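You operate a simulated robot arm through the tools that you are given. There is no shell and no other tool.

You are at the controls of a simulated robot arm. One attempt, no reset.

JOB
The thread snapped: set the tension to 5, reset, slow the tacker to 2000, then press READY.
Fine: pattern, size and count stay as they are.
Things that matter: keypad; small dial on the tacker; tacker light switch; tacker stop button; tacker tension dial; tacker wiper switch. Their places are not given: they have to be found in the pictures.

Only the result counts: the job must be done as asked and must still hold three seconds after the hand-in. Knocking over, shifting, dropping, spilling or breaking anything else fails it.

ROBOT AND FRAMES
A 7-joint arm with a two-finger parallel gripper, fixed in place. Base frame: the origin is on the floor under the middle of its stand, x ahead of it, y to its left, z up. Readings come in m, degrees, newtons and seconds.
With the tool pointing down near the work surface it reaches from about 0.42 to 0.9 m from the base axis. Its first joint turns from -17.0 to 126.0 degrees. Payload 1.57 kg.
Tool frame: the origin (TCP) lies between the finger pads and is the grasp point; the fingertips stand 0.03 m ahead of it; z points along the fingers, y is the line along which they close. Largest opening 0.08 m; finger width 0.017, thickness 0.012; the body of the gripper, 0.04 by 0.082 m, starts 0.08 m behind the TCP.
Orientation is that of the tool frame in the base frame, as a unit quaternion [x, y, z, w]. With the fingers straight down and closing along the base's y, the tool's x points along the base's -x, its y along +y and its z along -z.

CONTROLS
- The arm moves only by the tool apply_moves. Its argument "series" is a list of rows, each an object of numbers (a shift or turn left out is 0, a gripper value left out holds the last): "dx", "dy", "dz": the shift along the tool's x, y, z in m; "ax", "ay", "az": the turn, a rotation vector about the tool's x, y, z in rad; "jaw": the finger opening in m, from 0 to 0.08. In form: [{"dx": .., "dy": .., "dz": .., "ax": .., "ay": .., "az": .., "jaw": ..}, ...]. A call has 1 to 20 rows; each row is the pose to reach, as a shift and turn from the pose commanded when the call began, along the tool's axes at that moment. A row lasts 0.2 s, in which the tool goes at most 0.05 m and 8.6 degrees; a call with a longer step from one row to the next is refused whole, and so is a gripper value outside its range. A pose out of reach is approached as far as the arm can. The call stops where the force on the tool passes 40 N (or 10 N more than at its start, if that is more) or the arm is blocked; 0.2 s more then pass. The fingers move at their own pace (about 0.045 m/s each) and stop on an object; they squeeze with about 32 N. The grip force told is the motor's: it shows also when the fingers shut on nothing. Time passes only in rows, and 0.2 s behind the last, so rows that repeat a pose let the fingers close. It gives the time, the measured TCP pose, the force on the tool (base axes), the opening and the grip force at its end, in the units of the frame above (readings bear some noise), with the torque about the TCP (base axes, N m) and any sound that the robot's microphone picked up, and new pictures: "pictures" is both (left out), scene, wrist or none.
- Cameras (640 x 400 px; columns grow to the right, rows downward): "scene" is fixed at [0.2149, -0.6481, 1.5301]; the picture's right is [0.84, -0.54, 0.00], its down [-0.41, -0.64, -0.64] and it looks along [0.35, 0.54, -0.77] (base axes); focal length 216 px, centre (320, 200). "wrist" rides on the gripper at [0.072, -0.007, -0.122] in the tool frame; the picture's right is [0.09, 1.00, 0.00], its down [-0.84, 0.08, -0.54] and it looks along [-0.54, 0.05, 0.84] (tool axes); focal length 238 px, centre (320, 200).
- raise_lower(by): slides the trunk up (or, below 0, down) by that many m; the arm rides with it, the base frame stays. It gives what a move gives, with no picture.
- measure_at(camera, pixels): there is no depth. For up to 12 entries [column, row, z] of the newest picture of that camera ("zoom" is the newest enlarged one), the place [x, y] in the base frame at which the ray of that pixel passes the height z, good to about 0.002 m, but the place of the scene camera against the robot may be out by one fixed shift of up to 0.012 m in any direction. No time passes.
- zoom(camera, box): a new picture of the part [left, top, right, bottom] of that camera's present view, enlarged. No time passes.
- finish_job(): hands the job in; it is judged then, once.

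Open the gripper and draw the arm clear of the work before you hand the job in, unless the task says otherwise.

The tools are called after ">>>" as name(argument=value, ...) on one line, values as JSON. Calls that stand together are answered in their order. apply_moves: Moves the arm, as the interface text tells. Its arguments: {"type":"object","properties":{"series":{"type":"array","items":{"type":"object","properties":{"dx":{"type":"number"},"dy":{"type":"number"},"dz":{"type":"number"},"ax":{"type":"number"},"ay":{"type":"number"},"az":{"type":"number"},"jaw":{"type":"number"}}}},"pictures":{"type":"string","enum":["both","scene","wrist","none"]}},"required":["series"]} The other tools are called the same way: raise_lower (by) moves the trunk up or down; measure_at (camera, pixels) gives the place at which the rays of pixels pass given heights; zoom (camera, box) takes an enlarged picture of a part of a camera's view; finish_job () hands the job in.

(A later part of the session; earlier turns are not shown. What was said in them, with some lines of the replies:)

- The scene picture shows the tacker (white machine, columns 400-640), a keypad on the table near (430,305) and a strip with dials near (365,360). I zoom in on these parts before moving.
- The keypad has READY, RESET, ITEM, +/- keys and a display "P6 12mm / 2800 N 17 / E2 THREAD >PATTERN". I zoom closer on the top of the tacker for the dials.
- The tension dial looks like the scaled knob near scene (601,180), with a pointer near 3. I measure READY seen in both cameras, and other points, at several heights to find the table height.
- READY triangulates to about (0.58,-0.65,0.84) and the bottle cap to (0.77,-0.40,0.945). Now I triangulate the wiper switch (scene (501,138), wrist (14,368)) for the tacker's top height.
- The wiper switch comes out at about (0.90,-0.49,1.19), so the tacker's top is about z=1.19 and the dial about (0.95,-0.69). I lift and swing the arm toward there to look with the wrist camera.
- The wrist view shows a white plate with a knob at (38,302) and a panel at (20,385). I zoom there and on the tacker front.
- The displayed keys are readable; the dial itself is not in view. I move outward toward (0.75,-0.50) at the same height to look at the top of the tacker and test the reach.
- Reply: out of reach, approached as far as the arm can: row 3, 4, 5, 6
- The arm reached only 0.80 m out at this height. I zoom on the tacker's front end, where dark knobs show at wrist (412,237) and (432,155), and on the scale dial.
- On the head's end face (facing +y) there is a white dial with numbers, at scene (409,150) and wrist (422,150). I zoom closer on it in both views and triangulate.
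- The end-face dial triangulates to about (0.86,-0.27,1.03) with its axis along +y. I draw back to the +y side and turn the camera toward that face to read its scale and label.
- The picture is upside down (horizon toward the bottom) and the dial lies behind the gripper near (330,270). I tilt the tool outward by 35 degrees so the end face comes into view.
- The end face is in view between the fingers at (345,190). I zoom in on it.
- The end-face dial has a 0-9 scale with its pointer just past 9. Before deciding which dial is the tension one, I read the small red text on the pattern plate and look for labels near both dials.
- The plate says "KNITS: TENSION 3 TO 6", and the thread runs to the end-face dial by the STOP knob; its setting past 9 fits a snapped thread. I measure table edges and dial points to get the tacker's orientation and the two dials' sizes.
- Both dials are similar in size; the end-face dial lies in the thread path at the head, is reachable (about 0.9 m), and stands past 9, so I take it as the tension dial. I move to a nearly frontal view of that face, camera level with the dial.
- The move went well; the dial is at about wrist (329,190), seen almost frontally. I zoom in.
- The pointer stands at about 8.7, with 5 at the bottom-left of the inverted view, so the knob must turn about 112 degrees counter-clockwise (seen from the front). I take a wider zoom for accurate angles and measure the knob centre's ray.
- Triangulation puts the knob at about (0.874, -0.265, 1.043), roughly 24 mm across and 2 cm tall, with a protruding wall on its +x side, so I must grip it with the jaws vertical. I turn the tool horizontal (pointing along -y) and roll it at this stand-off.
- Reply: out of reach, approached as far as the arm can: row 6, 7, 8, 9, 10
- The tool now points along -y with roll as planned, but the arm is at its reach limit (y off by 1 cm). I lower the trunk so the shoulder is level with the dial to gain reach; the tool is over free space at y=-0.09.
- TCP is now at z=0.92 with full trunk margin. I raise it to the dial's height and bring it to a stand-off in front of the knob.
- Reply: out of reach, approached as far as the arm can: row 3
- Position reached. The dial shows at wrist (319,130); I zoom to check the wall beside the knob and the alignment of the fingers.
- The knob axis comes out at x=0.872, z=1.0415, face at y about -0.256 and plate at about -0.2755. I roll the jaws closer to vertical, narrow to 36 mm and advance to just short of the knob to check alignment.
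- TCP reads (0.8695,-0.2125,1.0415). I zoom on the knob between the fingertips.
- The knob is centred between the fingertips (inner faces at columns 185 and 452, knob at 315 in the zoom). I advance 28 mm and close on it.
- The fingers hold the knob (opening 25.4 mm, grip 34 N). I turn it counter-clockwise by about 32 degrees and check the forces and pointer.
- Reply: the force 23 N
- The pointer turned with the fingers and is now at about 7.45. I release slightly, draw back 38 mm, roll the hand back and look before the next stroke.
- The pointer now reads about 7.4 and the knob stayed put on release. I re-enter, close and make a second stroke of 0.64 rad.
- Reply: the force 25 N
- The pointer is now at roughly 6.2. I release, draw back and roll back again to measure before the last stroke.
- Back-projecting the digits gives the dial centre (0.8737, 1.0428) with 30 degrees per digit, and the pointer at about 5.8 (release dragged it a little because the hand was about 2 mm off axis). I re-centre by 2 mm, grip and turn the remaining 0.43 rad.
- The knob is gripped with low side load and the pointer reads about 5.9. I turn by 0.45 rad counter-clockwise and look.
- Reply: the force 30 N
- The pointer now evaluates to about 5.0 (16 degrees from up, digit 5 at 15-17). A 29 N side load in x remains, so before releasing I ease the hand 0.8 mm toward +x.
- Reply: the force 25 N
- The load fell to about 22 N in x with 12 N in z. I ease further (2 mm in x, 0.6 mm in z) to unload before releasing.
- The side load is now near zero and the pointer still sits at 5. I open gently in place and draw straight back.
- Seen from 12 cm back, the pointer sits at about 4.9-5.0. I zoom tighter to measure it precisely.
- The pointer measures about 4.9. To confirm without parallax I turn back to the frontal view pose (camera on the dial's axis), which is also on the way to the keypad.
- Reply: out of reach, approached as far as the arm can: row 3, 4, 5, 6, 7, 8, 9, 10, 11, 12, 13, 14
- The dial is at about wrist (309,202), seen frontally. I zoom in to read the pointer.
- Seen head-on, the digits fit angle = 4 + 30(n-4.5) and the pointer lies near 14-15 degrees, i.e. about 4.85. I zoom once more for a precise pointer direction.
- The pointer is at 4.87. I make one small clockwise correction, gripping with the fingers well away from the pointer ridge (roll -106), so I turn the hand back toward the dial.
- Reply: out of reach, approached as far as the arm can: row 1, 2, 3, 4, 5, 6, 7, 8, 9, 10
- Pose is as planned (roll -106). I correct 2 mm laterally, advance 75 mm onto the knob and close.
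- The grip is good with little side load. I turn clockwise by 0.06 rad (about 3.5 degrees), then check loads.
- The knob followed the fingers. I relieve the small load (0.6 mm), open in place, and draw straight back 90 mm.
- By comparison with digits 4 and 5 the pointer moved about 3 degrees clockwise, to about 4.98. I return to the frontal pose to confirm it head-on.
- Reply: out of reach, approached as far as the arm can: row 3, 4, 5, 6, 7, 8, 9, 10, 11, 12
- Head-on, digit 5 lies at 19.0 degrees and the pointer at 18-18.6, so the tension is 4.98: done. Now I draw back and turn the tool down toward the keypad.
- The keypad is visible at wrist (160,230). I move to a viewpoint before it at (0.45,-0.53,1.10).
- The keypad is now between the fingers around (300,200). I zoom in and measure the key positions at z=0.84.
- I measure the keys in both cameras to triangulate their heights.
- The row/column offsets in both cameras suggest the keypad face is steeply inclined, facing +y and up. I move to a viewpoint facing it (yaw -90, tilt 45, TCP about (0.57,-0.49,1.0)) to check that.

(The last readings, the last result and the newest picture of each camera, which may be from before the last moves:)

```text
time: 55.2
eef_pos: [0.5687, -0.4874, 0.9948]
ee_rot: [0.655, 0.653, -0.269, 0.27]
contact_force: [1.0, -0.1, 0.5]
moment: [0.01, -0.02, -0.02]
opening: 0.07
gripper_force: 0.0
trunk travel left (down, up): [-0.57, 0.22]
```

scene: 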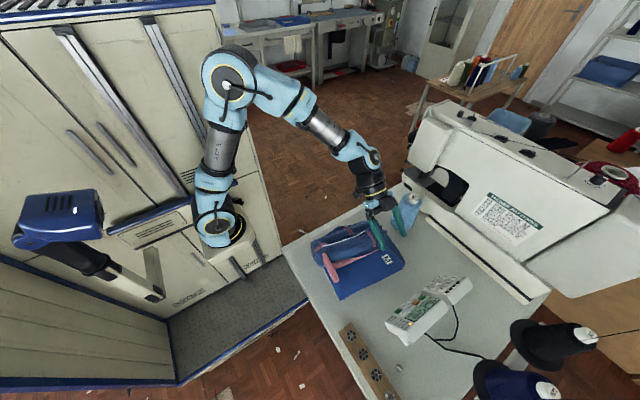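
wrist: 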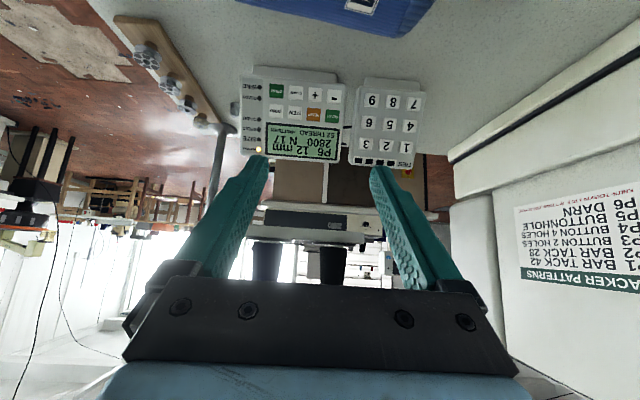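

The keypad is now seen almost square-on at (290,115). I zoom to get exact key positions.

>>> zoom(camera="wrist", box=[235, 60, 355, 165])

>>> measure_at(camera="wrist", pixels=[[333, 99, 0.82], [333, 99, 0.84], [332, 116, 0.82], [332, 116, 0.84], [314, 115, 0.82], [314, 115, 0.84], [296, 112, 0.82], [296, 112, 0.84], [316, 97, 0.82], [316, 97, 0.84], [297, 94, 0.82], [297, 94, 0.84]])

```text
3.81 times, centred on (295, 112) of wrist
```

zoom: 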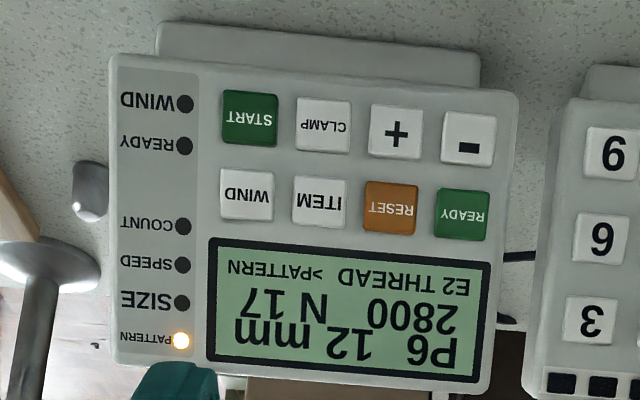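

```text
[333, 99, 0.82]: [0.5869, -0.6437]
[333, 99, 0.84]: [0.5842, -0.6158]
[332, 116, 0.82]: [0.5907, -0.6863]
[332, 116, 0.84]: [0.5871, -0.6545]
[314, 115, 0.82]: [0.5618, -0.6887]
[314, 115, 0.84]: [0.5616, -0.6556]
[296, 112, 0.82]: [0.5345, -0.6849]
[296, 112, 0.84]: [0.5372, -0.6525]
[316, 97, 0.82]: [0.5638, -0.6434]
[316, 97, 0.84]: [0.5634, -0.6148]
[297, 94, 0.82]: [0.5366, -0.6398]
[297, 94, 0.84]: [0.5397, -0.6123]
```

I measure the key centres directly on this zoomed picture at two heights each.

>>> measure_at(camera="zoom", pixels=[[468, 138, 0.81], [468, 138, 0.84], [462, 214, 0.83], [462, 214, 0.85], [390, 207, 0.83], [390, 207, 0.85], [319, 202, 0.83], [319, 202, 0.85], [396, 131, 0.81], [396, 131, 0.84], [324, 124, 0.81], [324, 124, 0.84]])

```text
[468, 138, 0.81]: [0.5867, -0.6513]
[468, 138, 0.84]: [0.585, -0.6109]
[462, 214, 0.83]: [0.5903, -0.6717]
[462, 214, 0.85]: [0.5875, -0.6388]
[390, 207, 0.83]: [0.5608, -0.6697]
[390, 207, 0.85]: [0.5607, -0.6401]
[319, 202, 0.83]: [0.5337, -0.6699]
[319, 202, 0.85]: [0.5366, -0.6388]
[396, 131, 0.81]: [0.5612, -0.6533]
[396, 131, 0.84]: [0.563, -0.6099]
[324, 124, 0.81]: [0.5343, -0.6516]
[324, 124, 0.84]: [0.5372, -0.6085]
```

Two-view triangulation: "-" row at (y=-0.640, z=0.818), READY/RESET/ITEM row at (y=-0.653, z=0.8415), so the face is inclined about 61 degrees; x of READY 0.588, RESET 0.561, ITEM 0.535, "-" 0.587. Before pressing I check where the bag is, since the hand comes in from the +y side.

>>> measure_at(camera="scene", pixels=[[405, 265, 0.8], [405, 265, 0.84], [341, 299, 0.8], [341, 299, 0.84], [388, 258, 0.84], [376, 222, 0.88], [312, 243, 0.88]])

>>> measure_at(camera="wrist", pixels=[[405, 35, 0.8], [405, 35, 0.84], [300, 8, 0.8], [300, 8, 0.84], [255, 78, 0.8], [340, 85, 0.8]])

>>> zoom(camera="scene", box=[290, 200, 450, 340])

>>> zoom(camera="wrist", box=[200, 0, 460, 120])

```text
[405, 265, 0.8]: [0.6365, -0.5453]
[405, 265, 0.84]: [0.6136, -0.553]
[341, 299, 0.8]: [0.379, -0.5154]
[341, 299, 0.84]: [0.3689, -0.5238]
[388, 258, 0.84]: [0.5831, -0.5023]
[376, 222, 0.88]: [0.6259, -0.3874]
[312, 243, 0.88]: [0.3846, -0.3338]
```

```text
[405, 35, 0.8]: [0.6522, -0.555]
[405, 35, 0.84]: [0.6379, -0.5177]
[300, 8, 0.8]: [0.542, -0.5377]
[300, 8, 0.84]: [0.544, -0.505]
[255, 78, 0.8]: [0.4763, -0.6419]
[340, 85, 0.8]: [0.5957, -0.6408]
```

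```text
2.86 times, centred on (370, 270) of scene
```

zoom: 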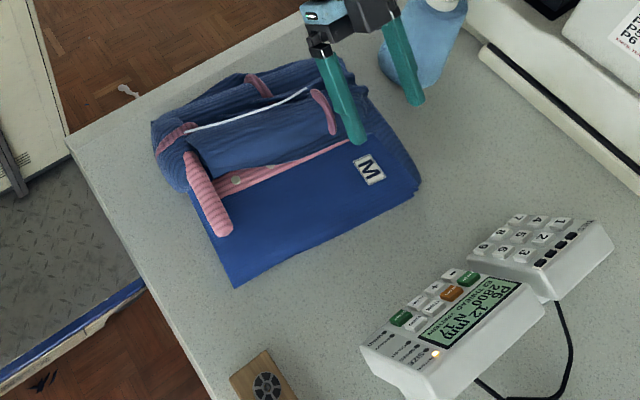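

```text
2.46 times, centred on (330, 60) of wrist
```

zoom: 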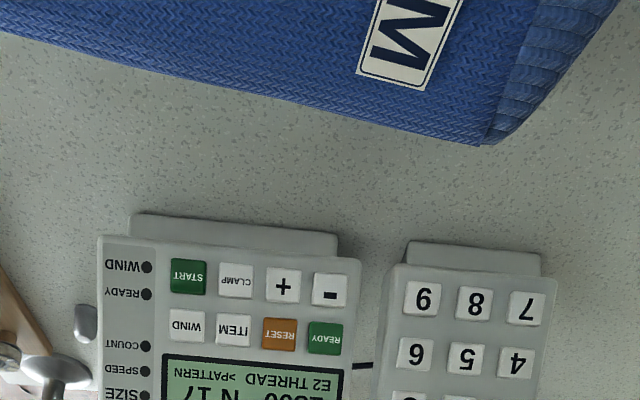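

The bag's front edge is at y about -0.54, so I'll use a gentler tilt (33 degrees) and press along the keypad's normal with closed fingers. I close the jaws and approach RESET to about 30 mm.

>>> apply_moves(series=[{"dx": 0.0, "dy": -0.001, "dz": 0.02, "ay": 0.03, "jaw": 0.0}, {"dx": 0.0, "dy": -0.002, "dz": 0.045, "ay": 0.07}, {"dx": 0.001, "dy": -0.004, "dz": 0.07, "ay": 0.11}, {"dx": 0.0015, "dy": -0.005, "dz": 0.095, "ay": 0.15}, {"dx": 0.002, "dy": -0.006, "dz": 0.12, "ay": 0.18}, {"dx": 0.0025, "dy": -0.0072, "dz": 0.145, "ay": 0.2094}, {"dx": 0.0027, "dy": -0.0072, "dz": 0.1659, "ay": 0.2094}, {"dx": 0.0027, "dy": -0.0072, "dz": 0.1659, "ay": 0.2094}])

```text
time: 57.0
eef_pos: [0.562, -0.6022, 0.8745]
ee_rot: [0.679, 0.677, -0.2, 0.201]
contact_force: [-0.3, 0.4, 0.0]
moment: [0.01, -0.02, 0.01]
opening: 0.0001
gripper_force: 21.3
trunk travel left (down, up): [-0.57, 0.22]
```

scene: 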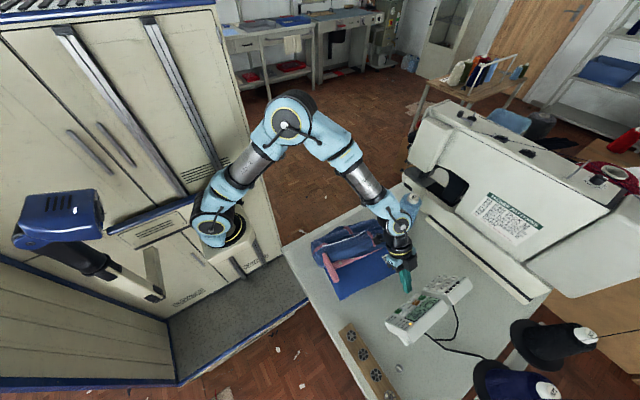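
wrist: 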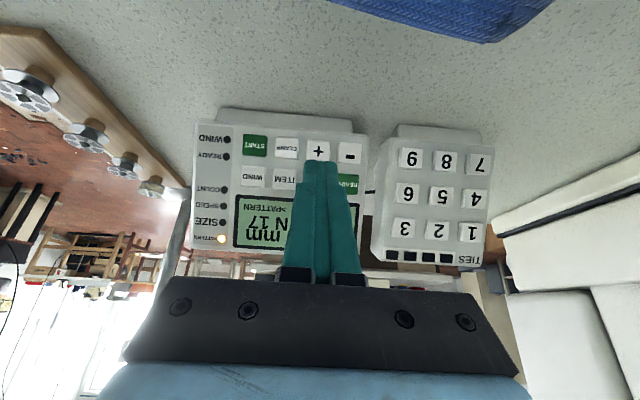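

The closed fingertips hover in front of the RESET key, which they hide. I zoom both views to check alignment.

>>> zoom(camera="wrist", box=[190, 100, 390, 250])

>>> zoom(camera="scene", box=[380, 260, 460, 330])

```text
2.67 times, centred on (290, 175) of wrist
```

zoom: 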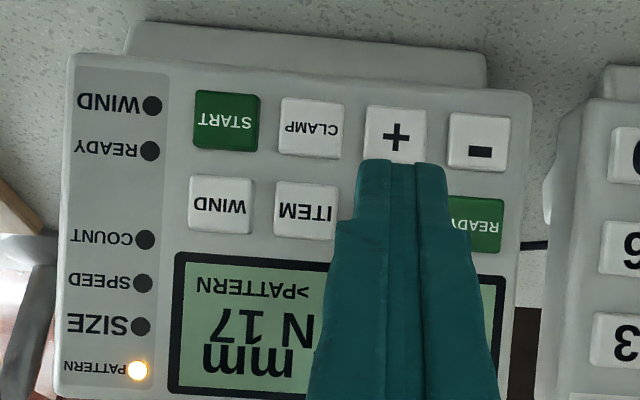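

```text
5.71 times, centred on (420, 295) of scene
```

zoom: 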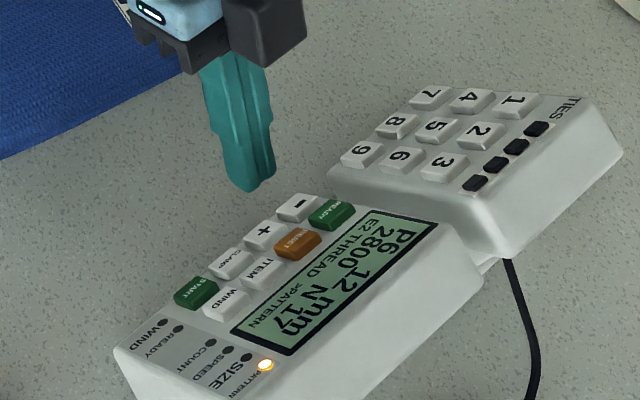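

I measure the visible keys from this closer view to refine their x positions.

>>> zoom(camera="wrist", box=[190, 100, 390, 250])

>>> measure_at(camera="wrist", pixels=[[284.4, 179.5, 0.8412], [347, 184.4, 0.8416], [318.1, 150.6, 0.819], [349.2, 153.4, 0.818], [286, 147.3, 0.8166], [252.4, 176.5, 0.8412]])

```text
2.67 times, centred on (290, 175) of wrist
```

zoom: 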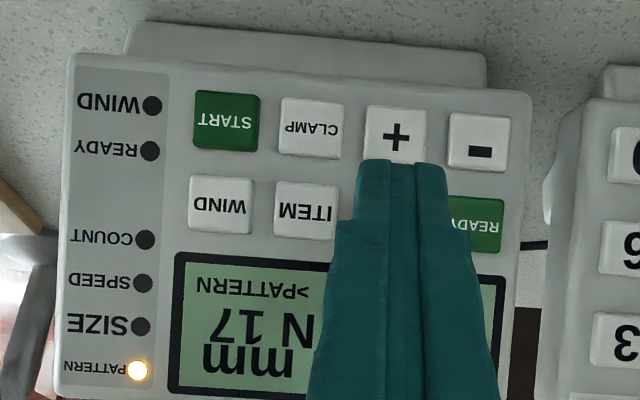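

```text
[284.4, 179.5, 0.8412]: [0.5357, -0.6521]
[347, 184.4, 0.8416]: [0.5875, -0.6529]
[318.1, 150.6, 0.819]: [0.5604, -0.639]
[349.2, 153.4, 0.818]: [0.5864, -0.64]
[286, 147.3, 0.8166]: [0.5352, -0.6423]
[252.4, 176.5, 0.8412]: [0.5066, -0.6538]
```

Keys confirmed: RESET (0.5616,-0.653,0.841). I advance 24 mm along the keypad's normal, then feel for contact in small steps.

>>> apply_moves(series=[{"dx": -0.0056, "dz": 0.0106}, {"dx": -0.0099, "dz": 0.0185}, {"dx": -0.0117, "dz": 0.0221}, {"dx": -0.0117, "dz": 0.0221}], pictures="both")

>>> zoom(camera="scene", box=[390, 270, 450, 330])

>>> zoom(camera="wrist", box=[220, 110, 390, 240])

```text
time: 58.0
eef_pos: [0.5613, -0.6239, 0.8639]
ee_rot: [0.679, 0.678, -0.199, 0.2]
contact_force: [0.5, 0.3, 0.4]
moment: [0.0, -0.01, -0.01]
opening: 0.0
gripper_force: 20.8
trunk travel left (down, up): [-0.57, 0.22]
```

scene: 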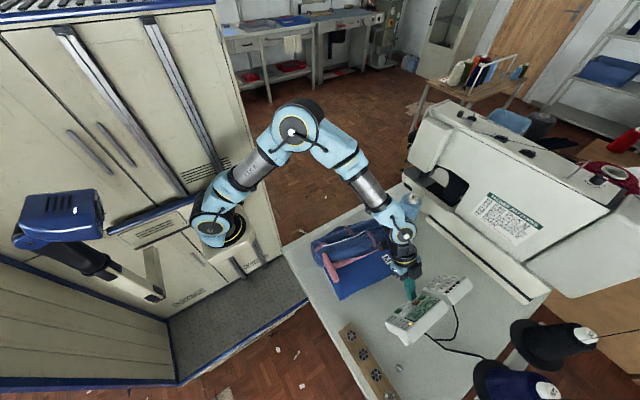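
wrist: 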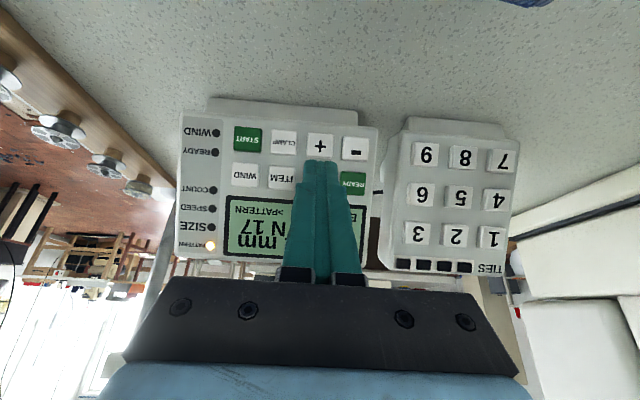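

```text
6.67 times, centred on (420, 300) of scene
```

zoom: 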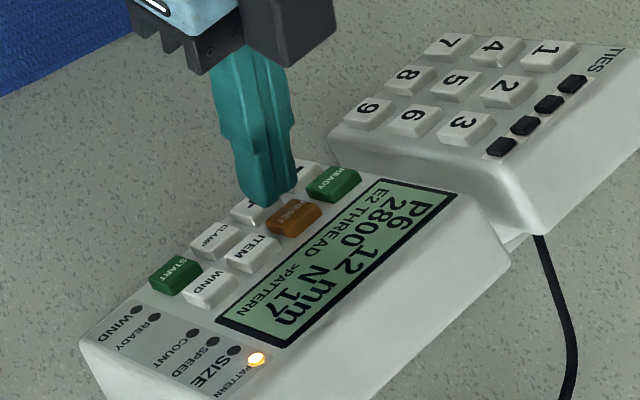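

```text
3.08 times, centred on (305, 175) of wrist
```

zoom: 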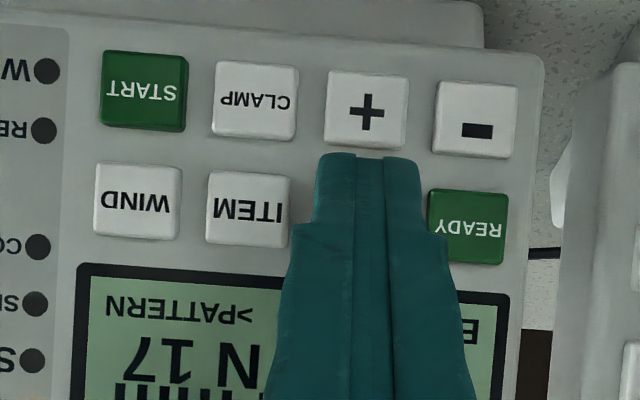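

No contact yet (forces about 0). I step forward 3 mm, then 5 mm, watching force and sound.

>>> apply_moves(series=[{"dx": -0.0007, "dz": 0.0013}, {"dx": -0.0014, "dz": 0.0026}, {"dx": -0.0019, "dz": 0.0035}, {"dx": -0.0023, "dz": 0.0044}, {"dx": -0.0023, "dz": 0.0044}], pictures="none")

```text
time: 59.2
eef_pos: [0.5614, -0.6281, 0.8612]
ee_rot: [0.68, 0.677, -0.201, 0.2]
contact_force: [-0.8, 0.9, 1.1]
moment: [0.0, 0.0, -0.06]
opening: 0.0
gripper_force: 21.4
trunk travel left (down, up): [-0.57, 0.22]
```

A slight force (about 1.4 N) may be first contact. I go 2 mm further in 1 mm steps.

>>> apply_moves(series=[{"dx": -0.0005, "dz": 0.0009}, {"dx": -0.0009, "dz": 0.0018}, {"dx": -0.0009, "dz": 0.0018}], pictures="wrist")

>>> zoom(camera="wrist", box=[220, 110, 390, 240])

>>> zoom(camera="scene", box=[390, 270, 450, 330])

```text
time: 60.0
eef_pos: [0.5629, -0.6298, 0.86]
ee_rot: [0.679, 0.677, -0.2, 0.2]
contact_force: [-0.2, 0.1, 0.3]
moment: [-0.02, 0.0, -0.02]
opening: 0.0001
gripper_force: 20.7
trunk travel left (down, up): [-0.57, 0.22]
```

wrist: 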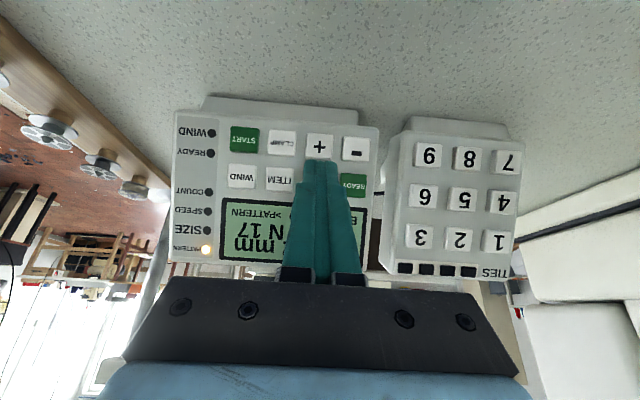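

```text
3.08 times, centred on (305, 175) of wrist
```

zoom: 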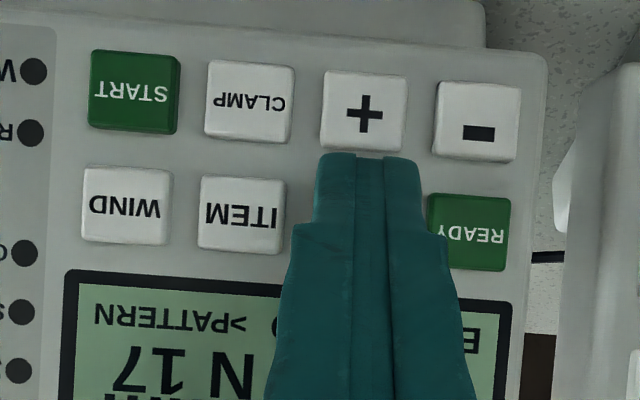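

```text
6.67 times, centred on (420, 300) of scene
```

zoom: 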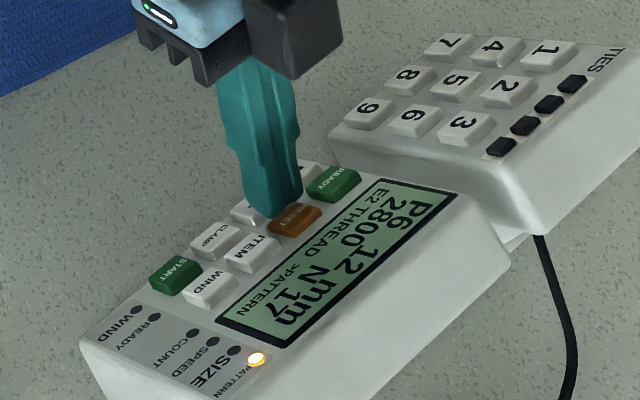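

Still no contact; the fingertip overlaps RESET's lower half in the scene zoom. I step 3 mm further.

>>> apply_moves(series=[{"dx": -0.0005, "dz": 0.0009}, {"dx": -0.0009, "dz": 0.0018}, {"dx": -0.0014, "dz": 0.0026}, {"dx": -0.0014, "dz": 0.0026}], pictures="none")

>>> zoom(camera="scene", box=[390, 270, 450, 330])

```text
time: 61.0
eef_pos: [0.5613, -0.6295, 0.8588]
ee_rot: [0.679, 0.677, -0.2, 0.2]
contact_force: [2.9, 6.5, 1.4]
moment: [0.1, -0.07, 0.05]
opening: 0.0003
gripper_force: 21.1
trunk travel left (down, up): [-0.57, 0.22]
heard: click
```

```text
6.67 times, centred on (420, 300) of scene
```

zoom: 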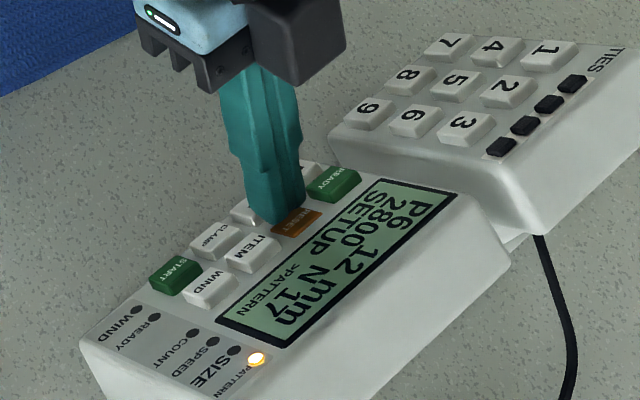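

A click was heard and the display changed to "SETUP >PATTERN": the reset worked. I back off 15 mm along the normal, shift 26 mm to ITEM and advance to 4 mm short of the same depth.

>>> apply_moves(series=[{"dx": 0.0035, "dz": -0.0066}, {"dx": 0.007, "dz": -0.0133}, {"dx": 0.007, "dy": -0.013, "dz": -0.0133}, {"dx": 0.007, "dy": -0.0259, "dz": -0.0133}, {"dx": 0.007, "dy": -0.0259, "dz": -0.0133}, {"dx": 0.0042, "dy": -0.0259, "dz": -0.008}, {"dx": 0.0019, "dy": -0.0259, "dz": -0.0035}, {"dx": 0.0019, "dy": -0.0259, "dz": -0.0035}], pictures="wrist")

>>> zoom(camera="scene", box=[390, 270, 450, 330])

>>> zoom(camera="wrist", box=[230, 110, 400, 240])

```text
time: 62.8
eef_pos: [0.5364, -0.6283, 0.8612]
ee_rot: [0.679, 0.677, -0.2, 0.2]
contact_force: [0.1, 0.2, 0.3]
moment: [0.04, -0.02, 0.0]
opening: 0.0
gripper_force: 21.4
trunk travel left (down, up): [-0.57, 0.22]
```

wrist: 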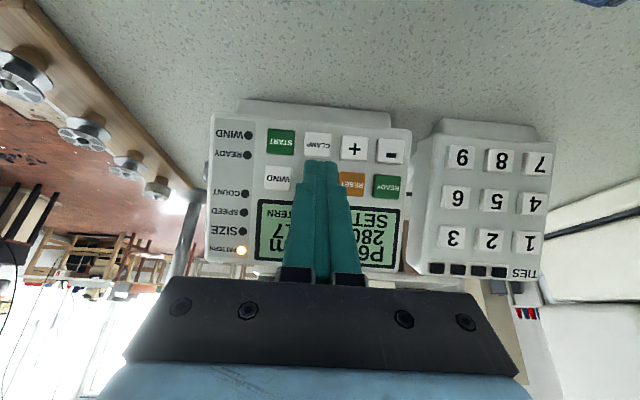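

```text
6.67 times, centred on (420, 300) of scene
```

zoom: 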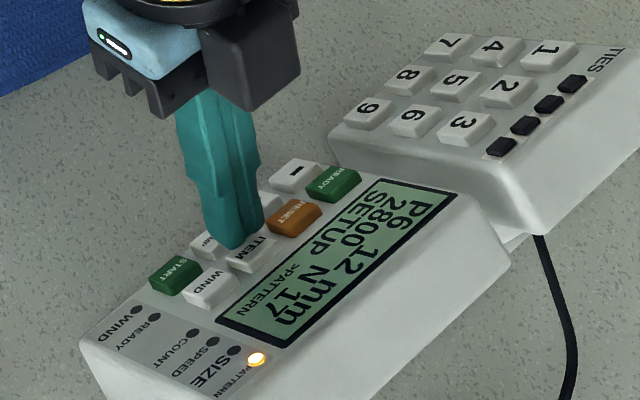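

```text
3.08 times, centred on (315, 175) of wrist
```

zoom: 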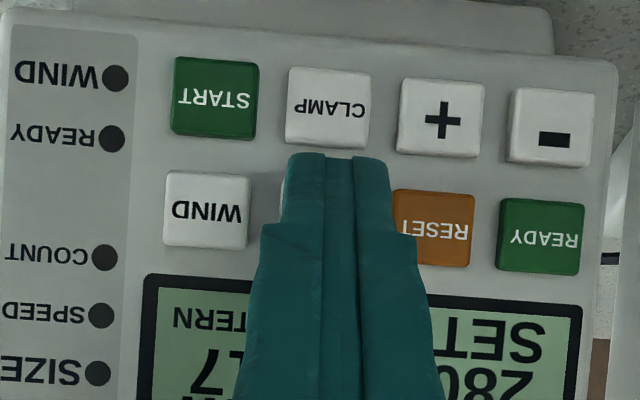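

ITEM lies under the tip with about 1.5 mm offset toward RESET. I shift 1.5 mm and press to the same depth as before.

>>> apply_moves(series=[{"dx": 0.0, "dy": -0.0015, "dz": 0.0}, {"dx": -0.0009, "dy": -0.0015, "dz": 0.0018}, {"dx": -0.0014, "dy": -0.0015, "dz": 0.0026}, {"dx": -0.0019, "dy": -0.0015, "dz": 0.0035}, {"dx": -0.0019, "dy": -0.0015, "dz": 0.0035}], pictures="none")

>>> zoom(camera="scene", box=[390, 270, 450, 330])

```text
time: 64.0
eef_pos: [0.5349, -0.6319, 0.8581]
ee_rot: [0.679, 0.677, -0.2, 0.2]
contact_force: [-0.5, 7.3, -0.2]
moment: [0.17, 0.01, -0.02]
opening: 0.0
gripper_force: 21.0
trunk travel left (down, up): [-0.57, 0.22]
heard: click
```

```text
6.67 times, centred on (420, 300) of scene
```

zoom: 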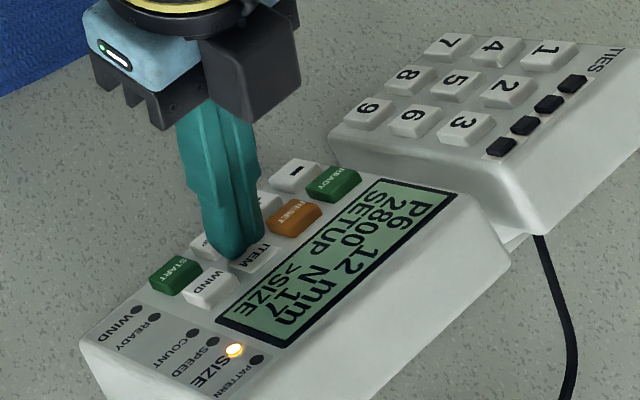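

The display now shows ">SIZE". I release 8 mm and press ITEM once more.

>>> apply_moves(series=[{"dx": 0.0019, "dz": -0.0035}, {"dx": 0.0038, "dz": -0.0071}, {"dx": 0.0038, "dz": -0.0071}, {"dx": 0.0019, "dz": -0.0035}, {"dx": 0.0009, "dz": -0.0018}, {"dx": 0.0, "dz": 0.0}, {"dx": 0.0, "dz": 0.0}], pictures="none")

>>> zoom(camera="scene", box=[390, 270, 450, 330])

```text
time: 65.6
eef_pos: [0.535, -0.6302, 0.8586]
ee_rot: [0.679, 0.677, -0.2, 0.2]
contact_force: [0.1, 3.3, 3.6]
moment: [-0.02, -0.01, 0.03]
opening: 0.0
gripper_force: 20.9
trunk travel left (down, up): [-0.57, 0.22]
heard: click
```

```text
6.67 times, centred on (420, 300) of scene
```

zoom: 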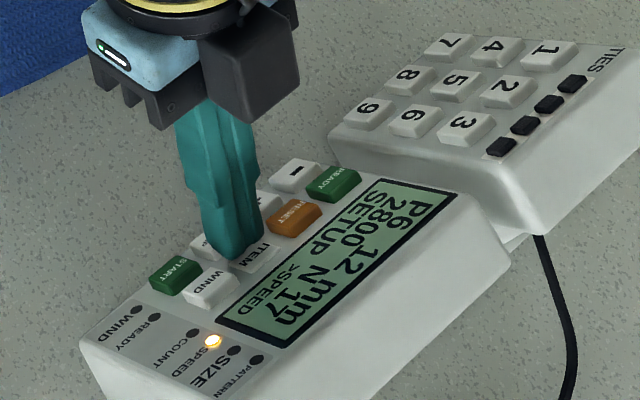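

The display shows ">SPEED" and the SPEED lamp is lit. I back off 20 mm, move to the "-" key (51 mm in +x, one row lower) and advance to 5 mm short of contact.

>>> apply_moves(series=[{"dx": 0.0047, "dz": -0.0088}, {"dx": 0.0094, "dz": -0.0177}, {"dx": 0.0163, "dy": 0.0172, "dz": -0.014}, {"dx": 0.0233, "dy": 0.0343, "dz": -0.0103}, {"dx": 0.0302, "dy": 0.0515, "dz": -0.0066}, {"dx": 0.0302, "dy": 0.0515, "dz": -0.0066}, {"dx": 0.0267, "dy": 0.0515, "dz": 0.0}, {"dx": 0.0231, "dy": 0.0515, "dz": 0.0067}, {"dx": 0.0231, "dy": 0.0515, "dz": 0.0067}], pictures="wrist")

>>> zoom(camera="wrist", box=[210, 110, 400, 240])

>>> zoom(camera="scene", box=[390, 270, 450, 330])

```text
time: 67.6
eef_pos: [0.5857, -0.6155, 0.8409]
ee_rot: [0.678, 0.678, -0.199, 0.201]
contact_force: [-0.3, -0.2, 2.0]
moment: [-0.02, -0.01, 0.03]
opening: 0.0002
gripper_force: 20.8
trunk travel left (down, up): [-0.57, 0.22]
```

wrist: 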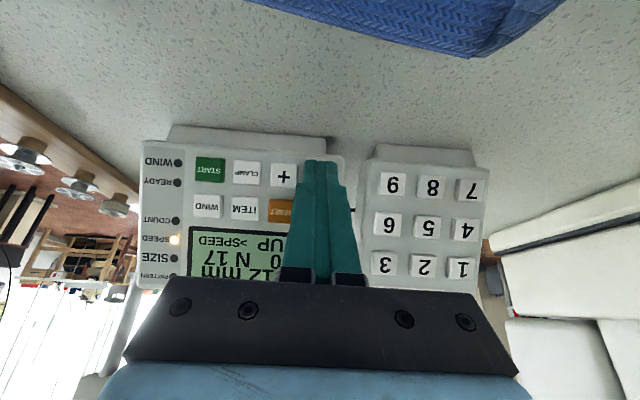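

```text
3.08 times, centred on (305, 175) of wrist
```

zoom: 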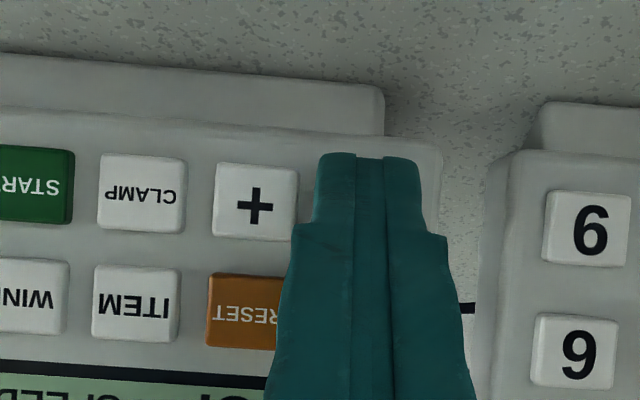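

```text
6.67 times, centred on (420, 300) of scene
```

zoom: 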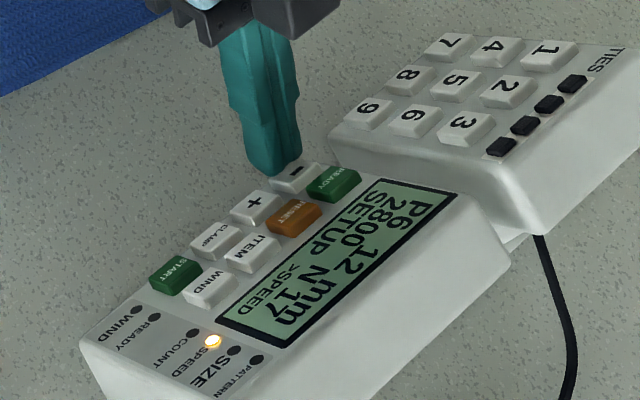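

The tip is in front of "-" (about 0.7 mm off in x). I correct it and press in to the same depth as for the other keys.

>>> apply_moves(series=[{"dx": 0.0, "dy": 0.0007, "dz": 0.0}, {"dx": -0.0009, "dy": 0.0007, "dz": 0.0018}, {"dx": -0.0014, "dy": 0.0007, "dz": 0.0026}, {"dx": -0.0019, "dy": 0.0007, "dz": 0.0035}, {"dx": -0.0023, "dy": 0.0007, "dz": 0.0044}, {"dx": -0.0023, "dy": 0.0007, "dz": 0.0044}], pictures="none")

>>> zoom(camera="scene", box=[390, 270, 450, 330])

```text
time: 69.0
eef_pos: [0.5853, -0.6196, 0.8376]
ee_rot: [0.679, 0.677, -0.2, 0.2]
contact_force: [2.4, 4.5, 2.8]
moment: [0.05, -0.02, 0.04]
opening: 0.0001
gripper_force: 21.0
trunk travel left (down, up): [-0.57, 0.22]
heard: click
```

```text
6.67 times, centred on (420, 300) of scene
```

zoom: 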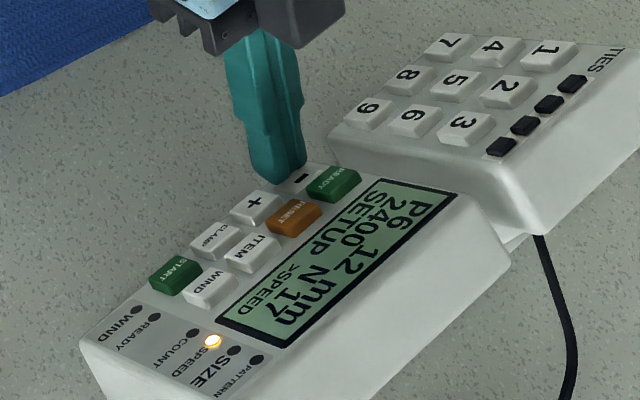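

A click; the speed seems to read 2400 now. I zoom on the display to be sure.

>>> zoom(camera="scene", box=[410, 290, 440, 320])

```text
13.33 times, centred on (425, 305) of scene
```

zoom: 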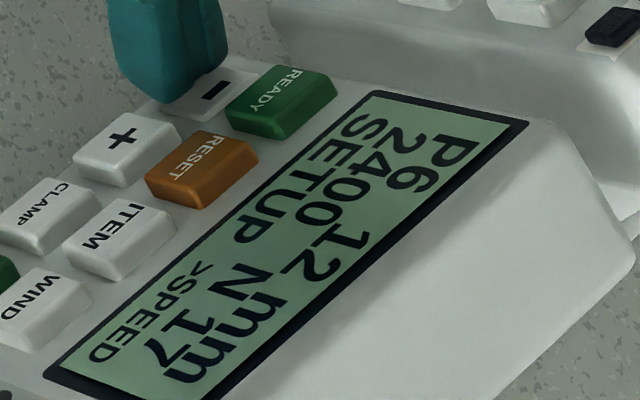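

The display reads "2400" with steps of 400, and the rest unchanged (P6, 12 mm, N 17). I release 8 mm and press "-" once more for 2000.

>>> apply_moves(series=[{"dx": 0.0019, "dz": -0.0035}, {"dx": 0.0038, "dz": -0.0071}, {"dx": 0.0038, "dz": -0.0071}, {"dx": 0.0019, "dz": -0.0035}, {"dx": 0.0009, "dz": -0.0018}, {"dx": 0.0, "dz": 0.0}, {"dx": 0.0, "dz": 0.0}], pictures="none")

>>> zoom(camera="scene", box=[410, 290, 440, 320])

```text
time: 70.6
eef_pos: [0.5861, -0.621, 0.8378]
ee_rot: [0.68, 0.677, -0.2, 0.199]
contact_force: [-4.5, 7.9, 2.5]
moment: [0.13, 0.08, -0.09]
opening: 0.0
gripper_force: 21.8
trunk travel left (down, up): [-0.57, 0.22]
heard: click
```

```text
13.33 times, centred on (425, 305) of scene
```

zoom: 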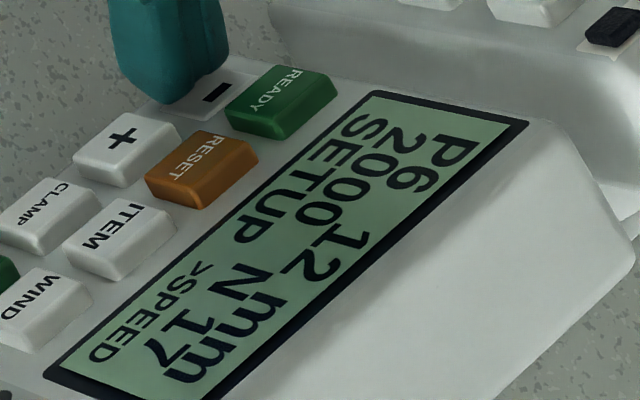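

The display shows 2000, the other values unchanged. I back off 20 mm, move up one row to READY and advance to 5 mm short of contact.

>>> apply_moves(series=[{"dx": 0.0047, "dz": -0.0088}, {"dx": 0.0094, "dz": -0.0177}, {"dx": -0.001, "dy": 0.0005, "dz": -0.0232}, {"dx": -0.0114, "dy": 0.001, "dz": -0.0288}, {"dx": -0.0114, "dy": 0.001, "dz": -0.0288}, {"dx": -0.015, "dy": 0.001, "dz": -0.0222}, {"dx": -0.0185, "dy": 0.001, "dz": -0.0155}, {"dx": -0.0185, "dy": 0.001, "dz": -0.0155}], pictures="wrist")

>>> zoom(camera="wrist", box=[210, 110, 400, 240])

>>> zoom(camera="scene", box=[400, 280, 440, 320])

```text
time: 72.4
eef_pos: [0.587, -0.6276, 0.8595]
ee_rot: [0.679, 0.677, -0.2, 0.201]
contact_force: [-0.9, 0.2, -0.1]
moment: [0.0, 0.03, 0.03]
opening: 0.0
gripper_force: 21.1
trunk travel left (down, up): [-0.57, 0.22]
```

wrist: 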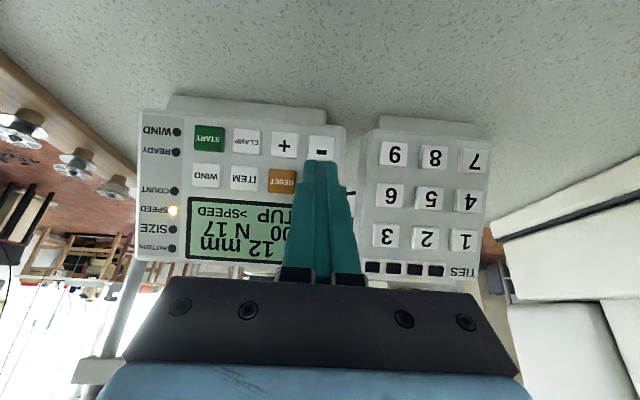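

```text
3.08 times, centred on (305, 175) of wrist
```

zoom: 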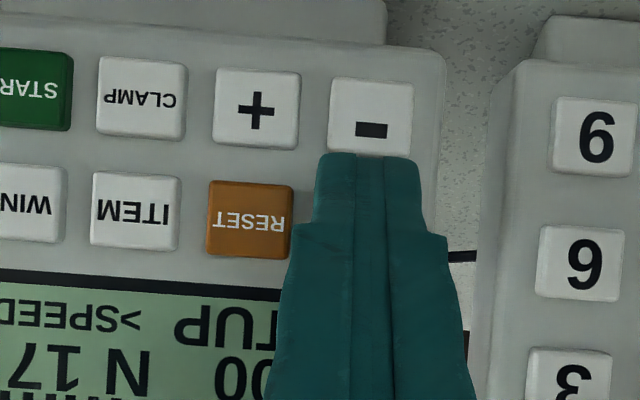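

```text
10.00 times, centred on (420, 300) of scene
```

zoom: 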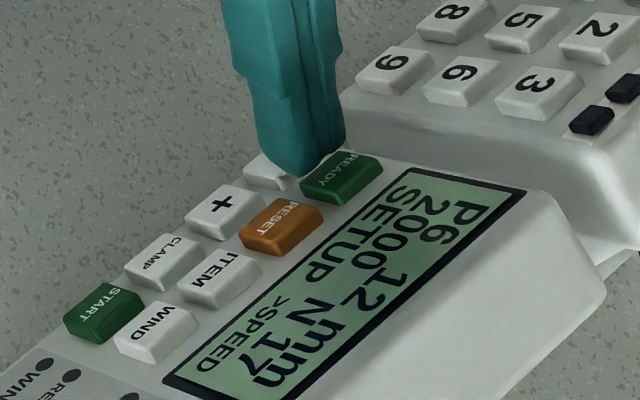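

The tip sits in front of READY, aligned as it was for RESET and ITEM (display still 2000). I press in.

>>> apply_moves(series=[{"dx": -0.0009, "dz": 0.0018}, {"dx": -0.0014, "dz": 0.0026}, {"dx": -0.0019, "dz": 0.0035}, {"dx": -0.0023, "dz": 0.0044}, {"dx": -0.0023, "dz": 0.0044}], pictures="none")

>>> zoom(camera="scene", box=[400, 280, 440, 320])

```text
time: 73.6
eef_pos: [0.5878, -0.631, 0.858]
ee_rot: [0.679, 0.677, -0.199, 0.2]
contact_force: [-1.8, 8.3, 2.6]
moment: [0.1, 0.05, -0.01]
opening: 0.0
gripper_force: 21.4
trunk travel left (down, up): [-0.57, 0.22]
heard: click
```

```text
10.00 times, centred on (420, 300) of scene
```

zoom: 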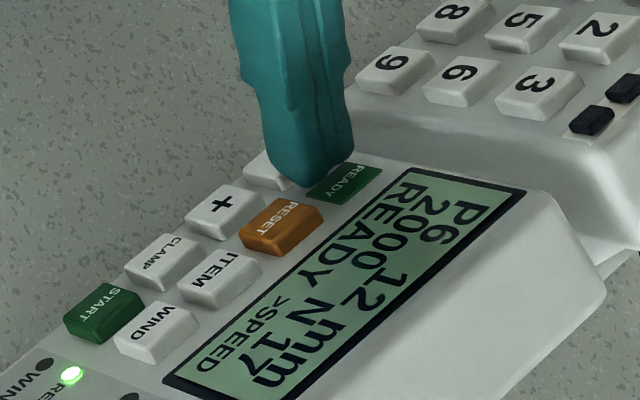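

The display reads "READY", speed 2000, and the READY lamp is green. I back straight off the keypad, rise, open the gripper and draw clear.

>>> apply_moves(series=[{"dx": 0.007, "dz": -0.0133}, {"dx": 0.0141, "dz": -0.0265}, {"dx": -0.0104, "dz": -0.0642}, {"dx": -0.0349, "dz": -0.102}, {"dx": -0.0594, "dz": -0.1397}, {"dx": -0.0839, "dz": -0.1775, "jaw": 0.06}, {"dx": -0.0462, "dy": -0.015, "dz": -0.202}, {"dx": -0.0084, "dy": -0.03, "dz": -0.2265}, {"dx": 0.0293, "dy": -0.045, "dz": -0.251}, {"dx": 0.067, "dy": -0.06, "dz": -0.2755}, {"dx": 0.067, "dy": -0.06, "dz": -0.2755}])

>>> zoom(camera="scene", box=[390, 270, 470, 330])

>>> zoom(camera="scene", box=[395, 130, 435, 160])

```text
time: 76.0
eef_pos: [0.5285, -0.423, 1.0532]
ee_rot: [0.68, 0.677, -0.2, 0.2]
contact_force: [-0.3, 0.9, -0.5]
moment: [0.03, 0.02, 0.03]
opening: 0.0598
gripper_force: 0.0
trunk travel left (down, up): [-0.57, 0.22]
```

scene: 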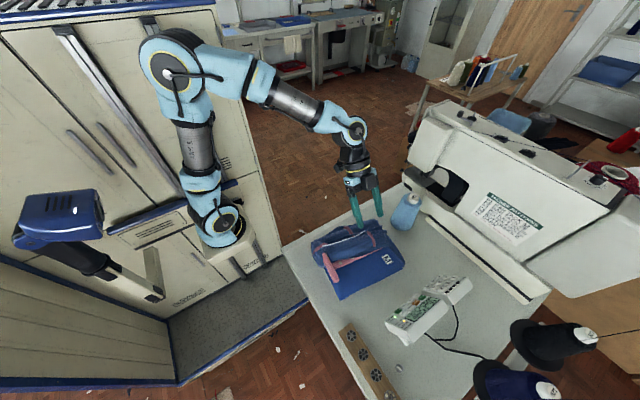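
wrist: 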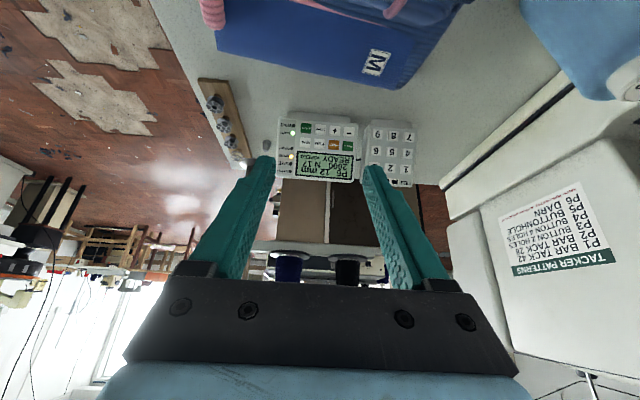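

```text
6.67 times, centred on (430, 300) of scene
```

zoom: 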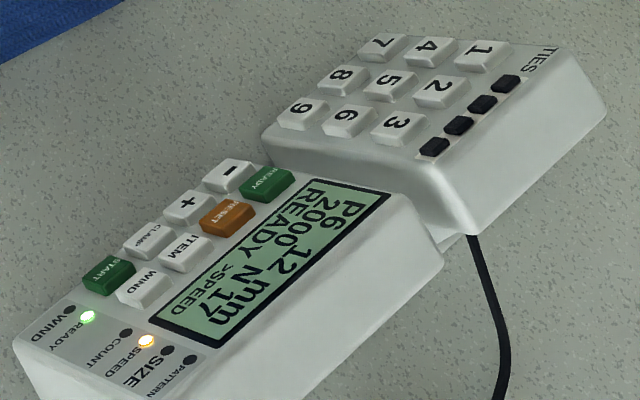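

```text
13.33 times, centred on (415, 145) of scene
```

zoom: 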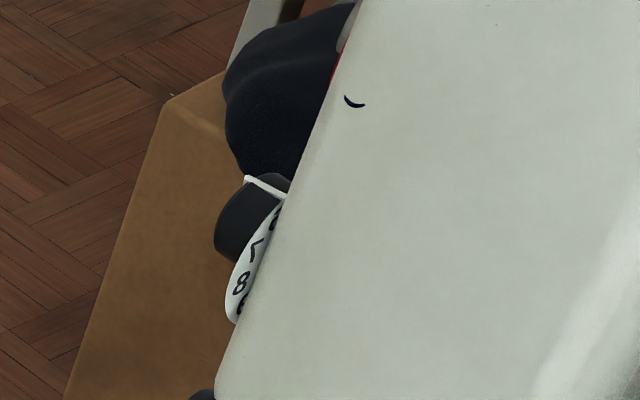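

Everything on the keypad reads right: P6, 12 mm, 2000, N 17, READY. As a last check I move clear upward and look at the other dial on the tacker's top, to be sure it is not labelled as the tension dial.

>>> apply_moves(series=[{"dx": -0.02, "dy": 0.0, "dz": -0.0308, "ax": -0.0569, "ay": -0.0278, "az": -0.0643}, {"dx": -0.0401, "dy": 0.0, "dz": -0.0613, "ax": -0.1138, "ay": -0.0557, "az": -0.1285}, {"dx": -0.0601, "dy": 0.01, "dz": -0.09, "ax": -0.1706, "ay": -0.0835, "az": -0.1928}, {"dx": -0.0801, "dy": 0.025, "dz": -0.115, "ax": -0.2275, "ay": -0.1114, "az": -0.2571}, {"dx": -0.1002, "dy": 0.042, "dz": -0.14, "ax": -0.2844, "ay": -0.1392, "az": -0.3214}, {"dx": -0.1202, "dy": 0.059, "dz": -0.164, "ax": -0.3413, "ay": -0.167, "az": -0.3856}, {"dx": -0.1402, "dy": 0.076, "dz": -0.188, "ax": -0.3982, "ay": -0.1949, "az": -0.4499}, {"dx": -0.1602, "dy": 0.093, "dz": -0.212, "ax": -0.455, "ay": -0.2227, "az": -0.5142}, {"dx": -0.1803, "dy": 0.11, "dz": -0.235, "ax": -0.5119, "ay": -0.2506, "az": -0.5784}, {"dx": -0.2003, "dy": 0.127, "dz": -0.256, "ax": -0.5688, "ay": -0.2784, "az": -0.6427}, {"dx": -0.2003, "dy": 0.127, "dz": -0.256, "ax": -0.5688, "ay": -0.2784, "az": -0.6427}])

```text
time: 78.4
eef_pos: [0.6583, -0.4556, 1.3793]
ee_rot: [0.319, 0.849, -0.147, 0.396]
contact_force: [0.0, 0.6, 0.0]
moment: [-0.02, 0.0, -0.03]
opening: 0.0601
gripper_force: 0.0
trunk travel left (down, up): [-0.57, 0.22]
```

scene: 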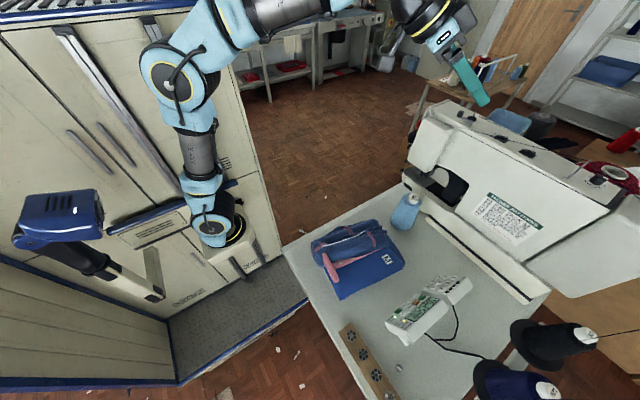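
wrist: 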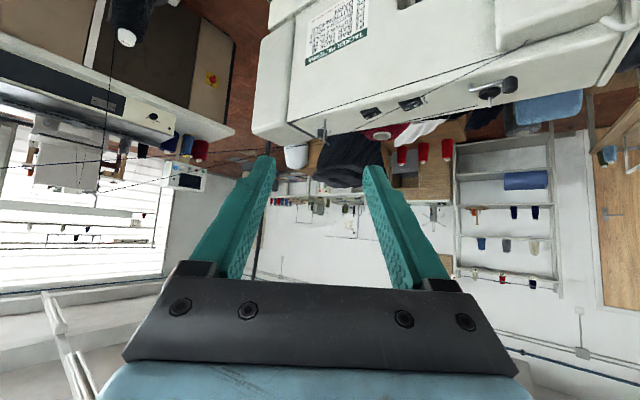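

The tacker's top is in view; the top dial should be near (310,135) at the far end. I zoom there.

>>> zoom(camera="wrist", box=[270, 100, 350, 150])

>>> zoom(camera="wrist", box=[340, 70, 540, 140])

```text
8.00 times, centred on (310, 125) of wrist
```

zoom: 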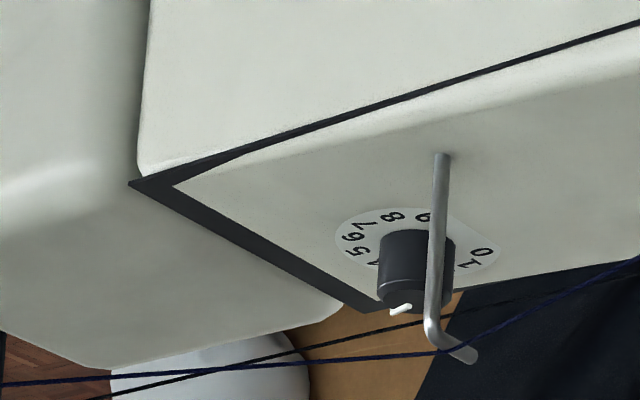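

```text
3.20 times, centred on (440, 105) of wrist
```

zoom: 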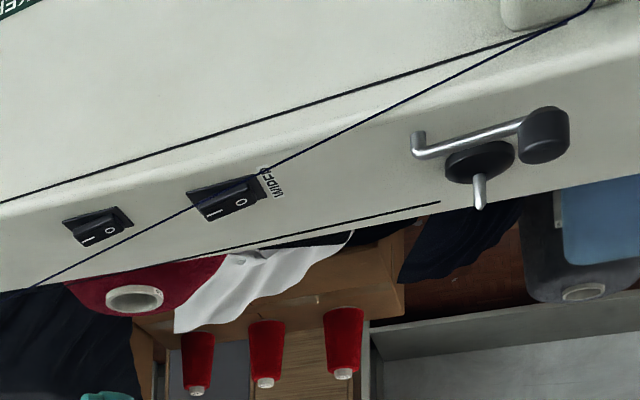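

The top dial at the far end carries no label and stands off the head, so the end-face dial at the head is the tension dial. I draw the arm clear of the tacker, gripper open.

>>> apply_moves(series=[{"dx": 0.0243, "dy": 0.0168, "dz": -0.029}, {"dx": 0.0486, "dy": 0.0337, "dz": -0.0579}, {"dx": 0.0729, "dy": 0.0505, "dz": -0.0869}, {"dx": 0.0972, "dy": 0.0673, "dz": -0.1158}, {"dx": 0.1216, "dy": 0.0842, "dz": -0.1448}, {"dx": 0.1459, "dy": 0.101, "dz": -0.1738}, {"dx": 0.1702, "dy": 0.1179, "dz": -0.2027}, {"dx": 0.1945, "dy": 0.1347, "dz": -0.2317}, {"dx": 0.1945, "dy": 0.1347, "dz": -0.2317}])

>>> zoom(camera="scene", box=[390, 270, 470, 330])

```text
time: 80.4
eef_pos: [0.5202, -0.1538, 1.3795]
ee_rot: [0.32, 0.848, -0.148, 0.395]
contact_force: [-0.6, -0.3, 0.8]
moment: [0.01, 0.01, 0.0]
opening: 0.0598
gripper_force: 0.0
out of reach, approached as far as the arm can: row 8, 9
trunk travel left (down, up): [-0.57, 0.22]
```

scene: 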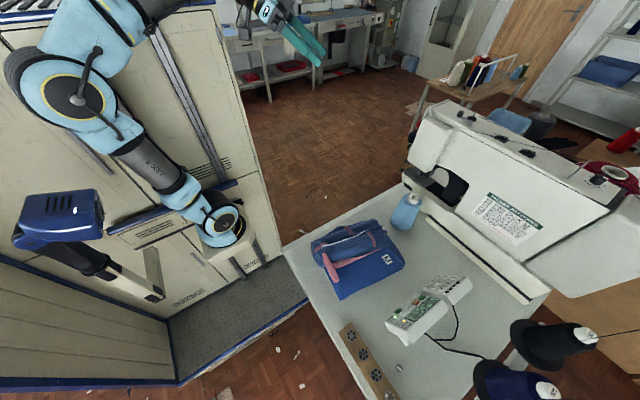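
wrist: 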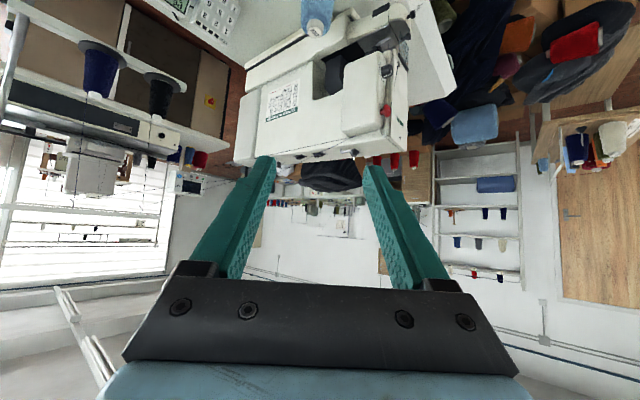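

```text
6.67 times, centred on (430, 300) of scene
```

zoom: 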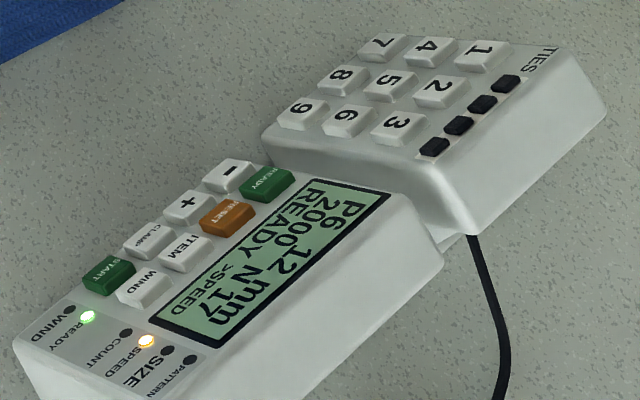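

The display still reads P6, 12 mm, 2000, N 17, READY with the READY lamp on. The tension dial is at 5, nothing else was disturbed, and the arm is clear with the gripper open. I hand the job in.

>>> finish_job()

```text
The job is handed in.
```

I handed the job in with everything done as asked. The keypad display read P6, 12 mm, 2000, N 17, READY just before hand-in, with the READY lamp green.

- **Tension:** I turned the dial on the front end of the tacker head from about 8.5 down to about 4.98. That was measured head-on from the camera picture, before the keypad work.
- **Reset:** Pressing RESET cleared the E2 THREAD message.
- **Speed:** I selected SPEED and pressed "-" twice, taking it from 2800 to 2400 to 2000.
- **READY:** I pressed READY last.
- **Unchanged:** Pattern, size and count stayed as they were, and I didn't notice anything knocked or moved. The arm ended clear of the work with the gripper open.

**Which dial:** neither dial is labelled as tension. I took the front one because the thread runs past it and its setting was high enough to snap thread. The other, at the rear of the tacker's top, has no label, was judged to be beyond the arm's reach, and I left it alone.
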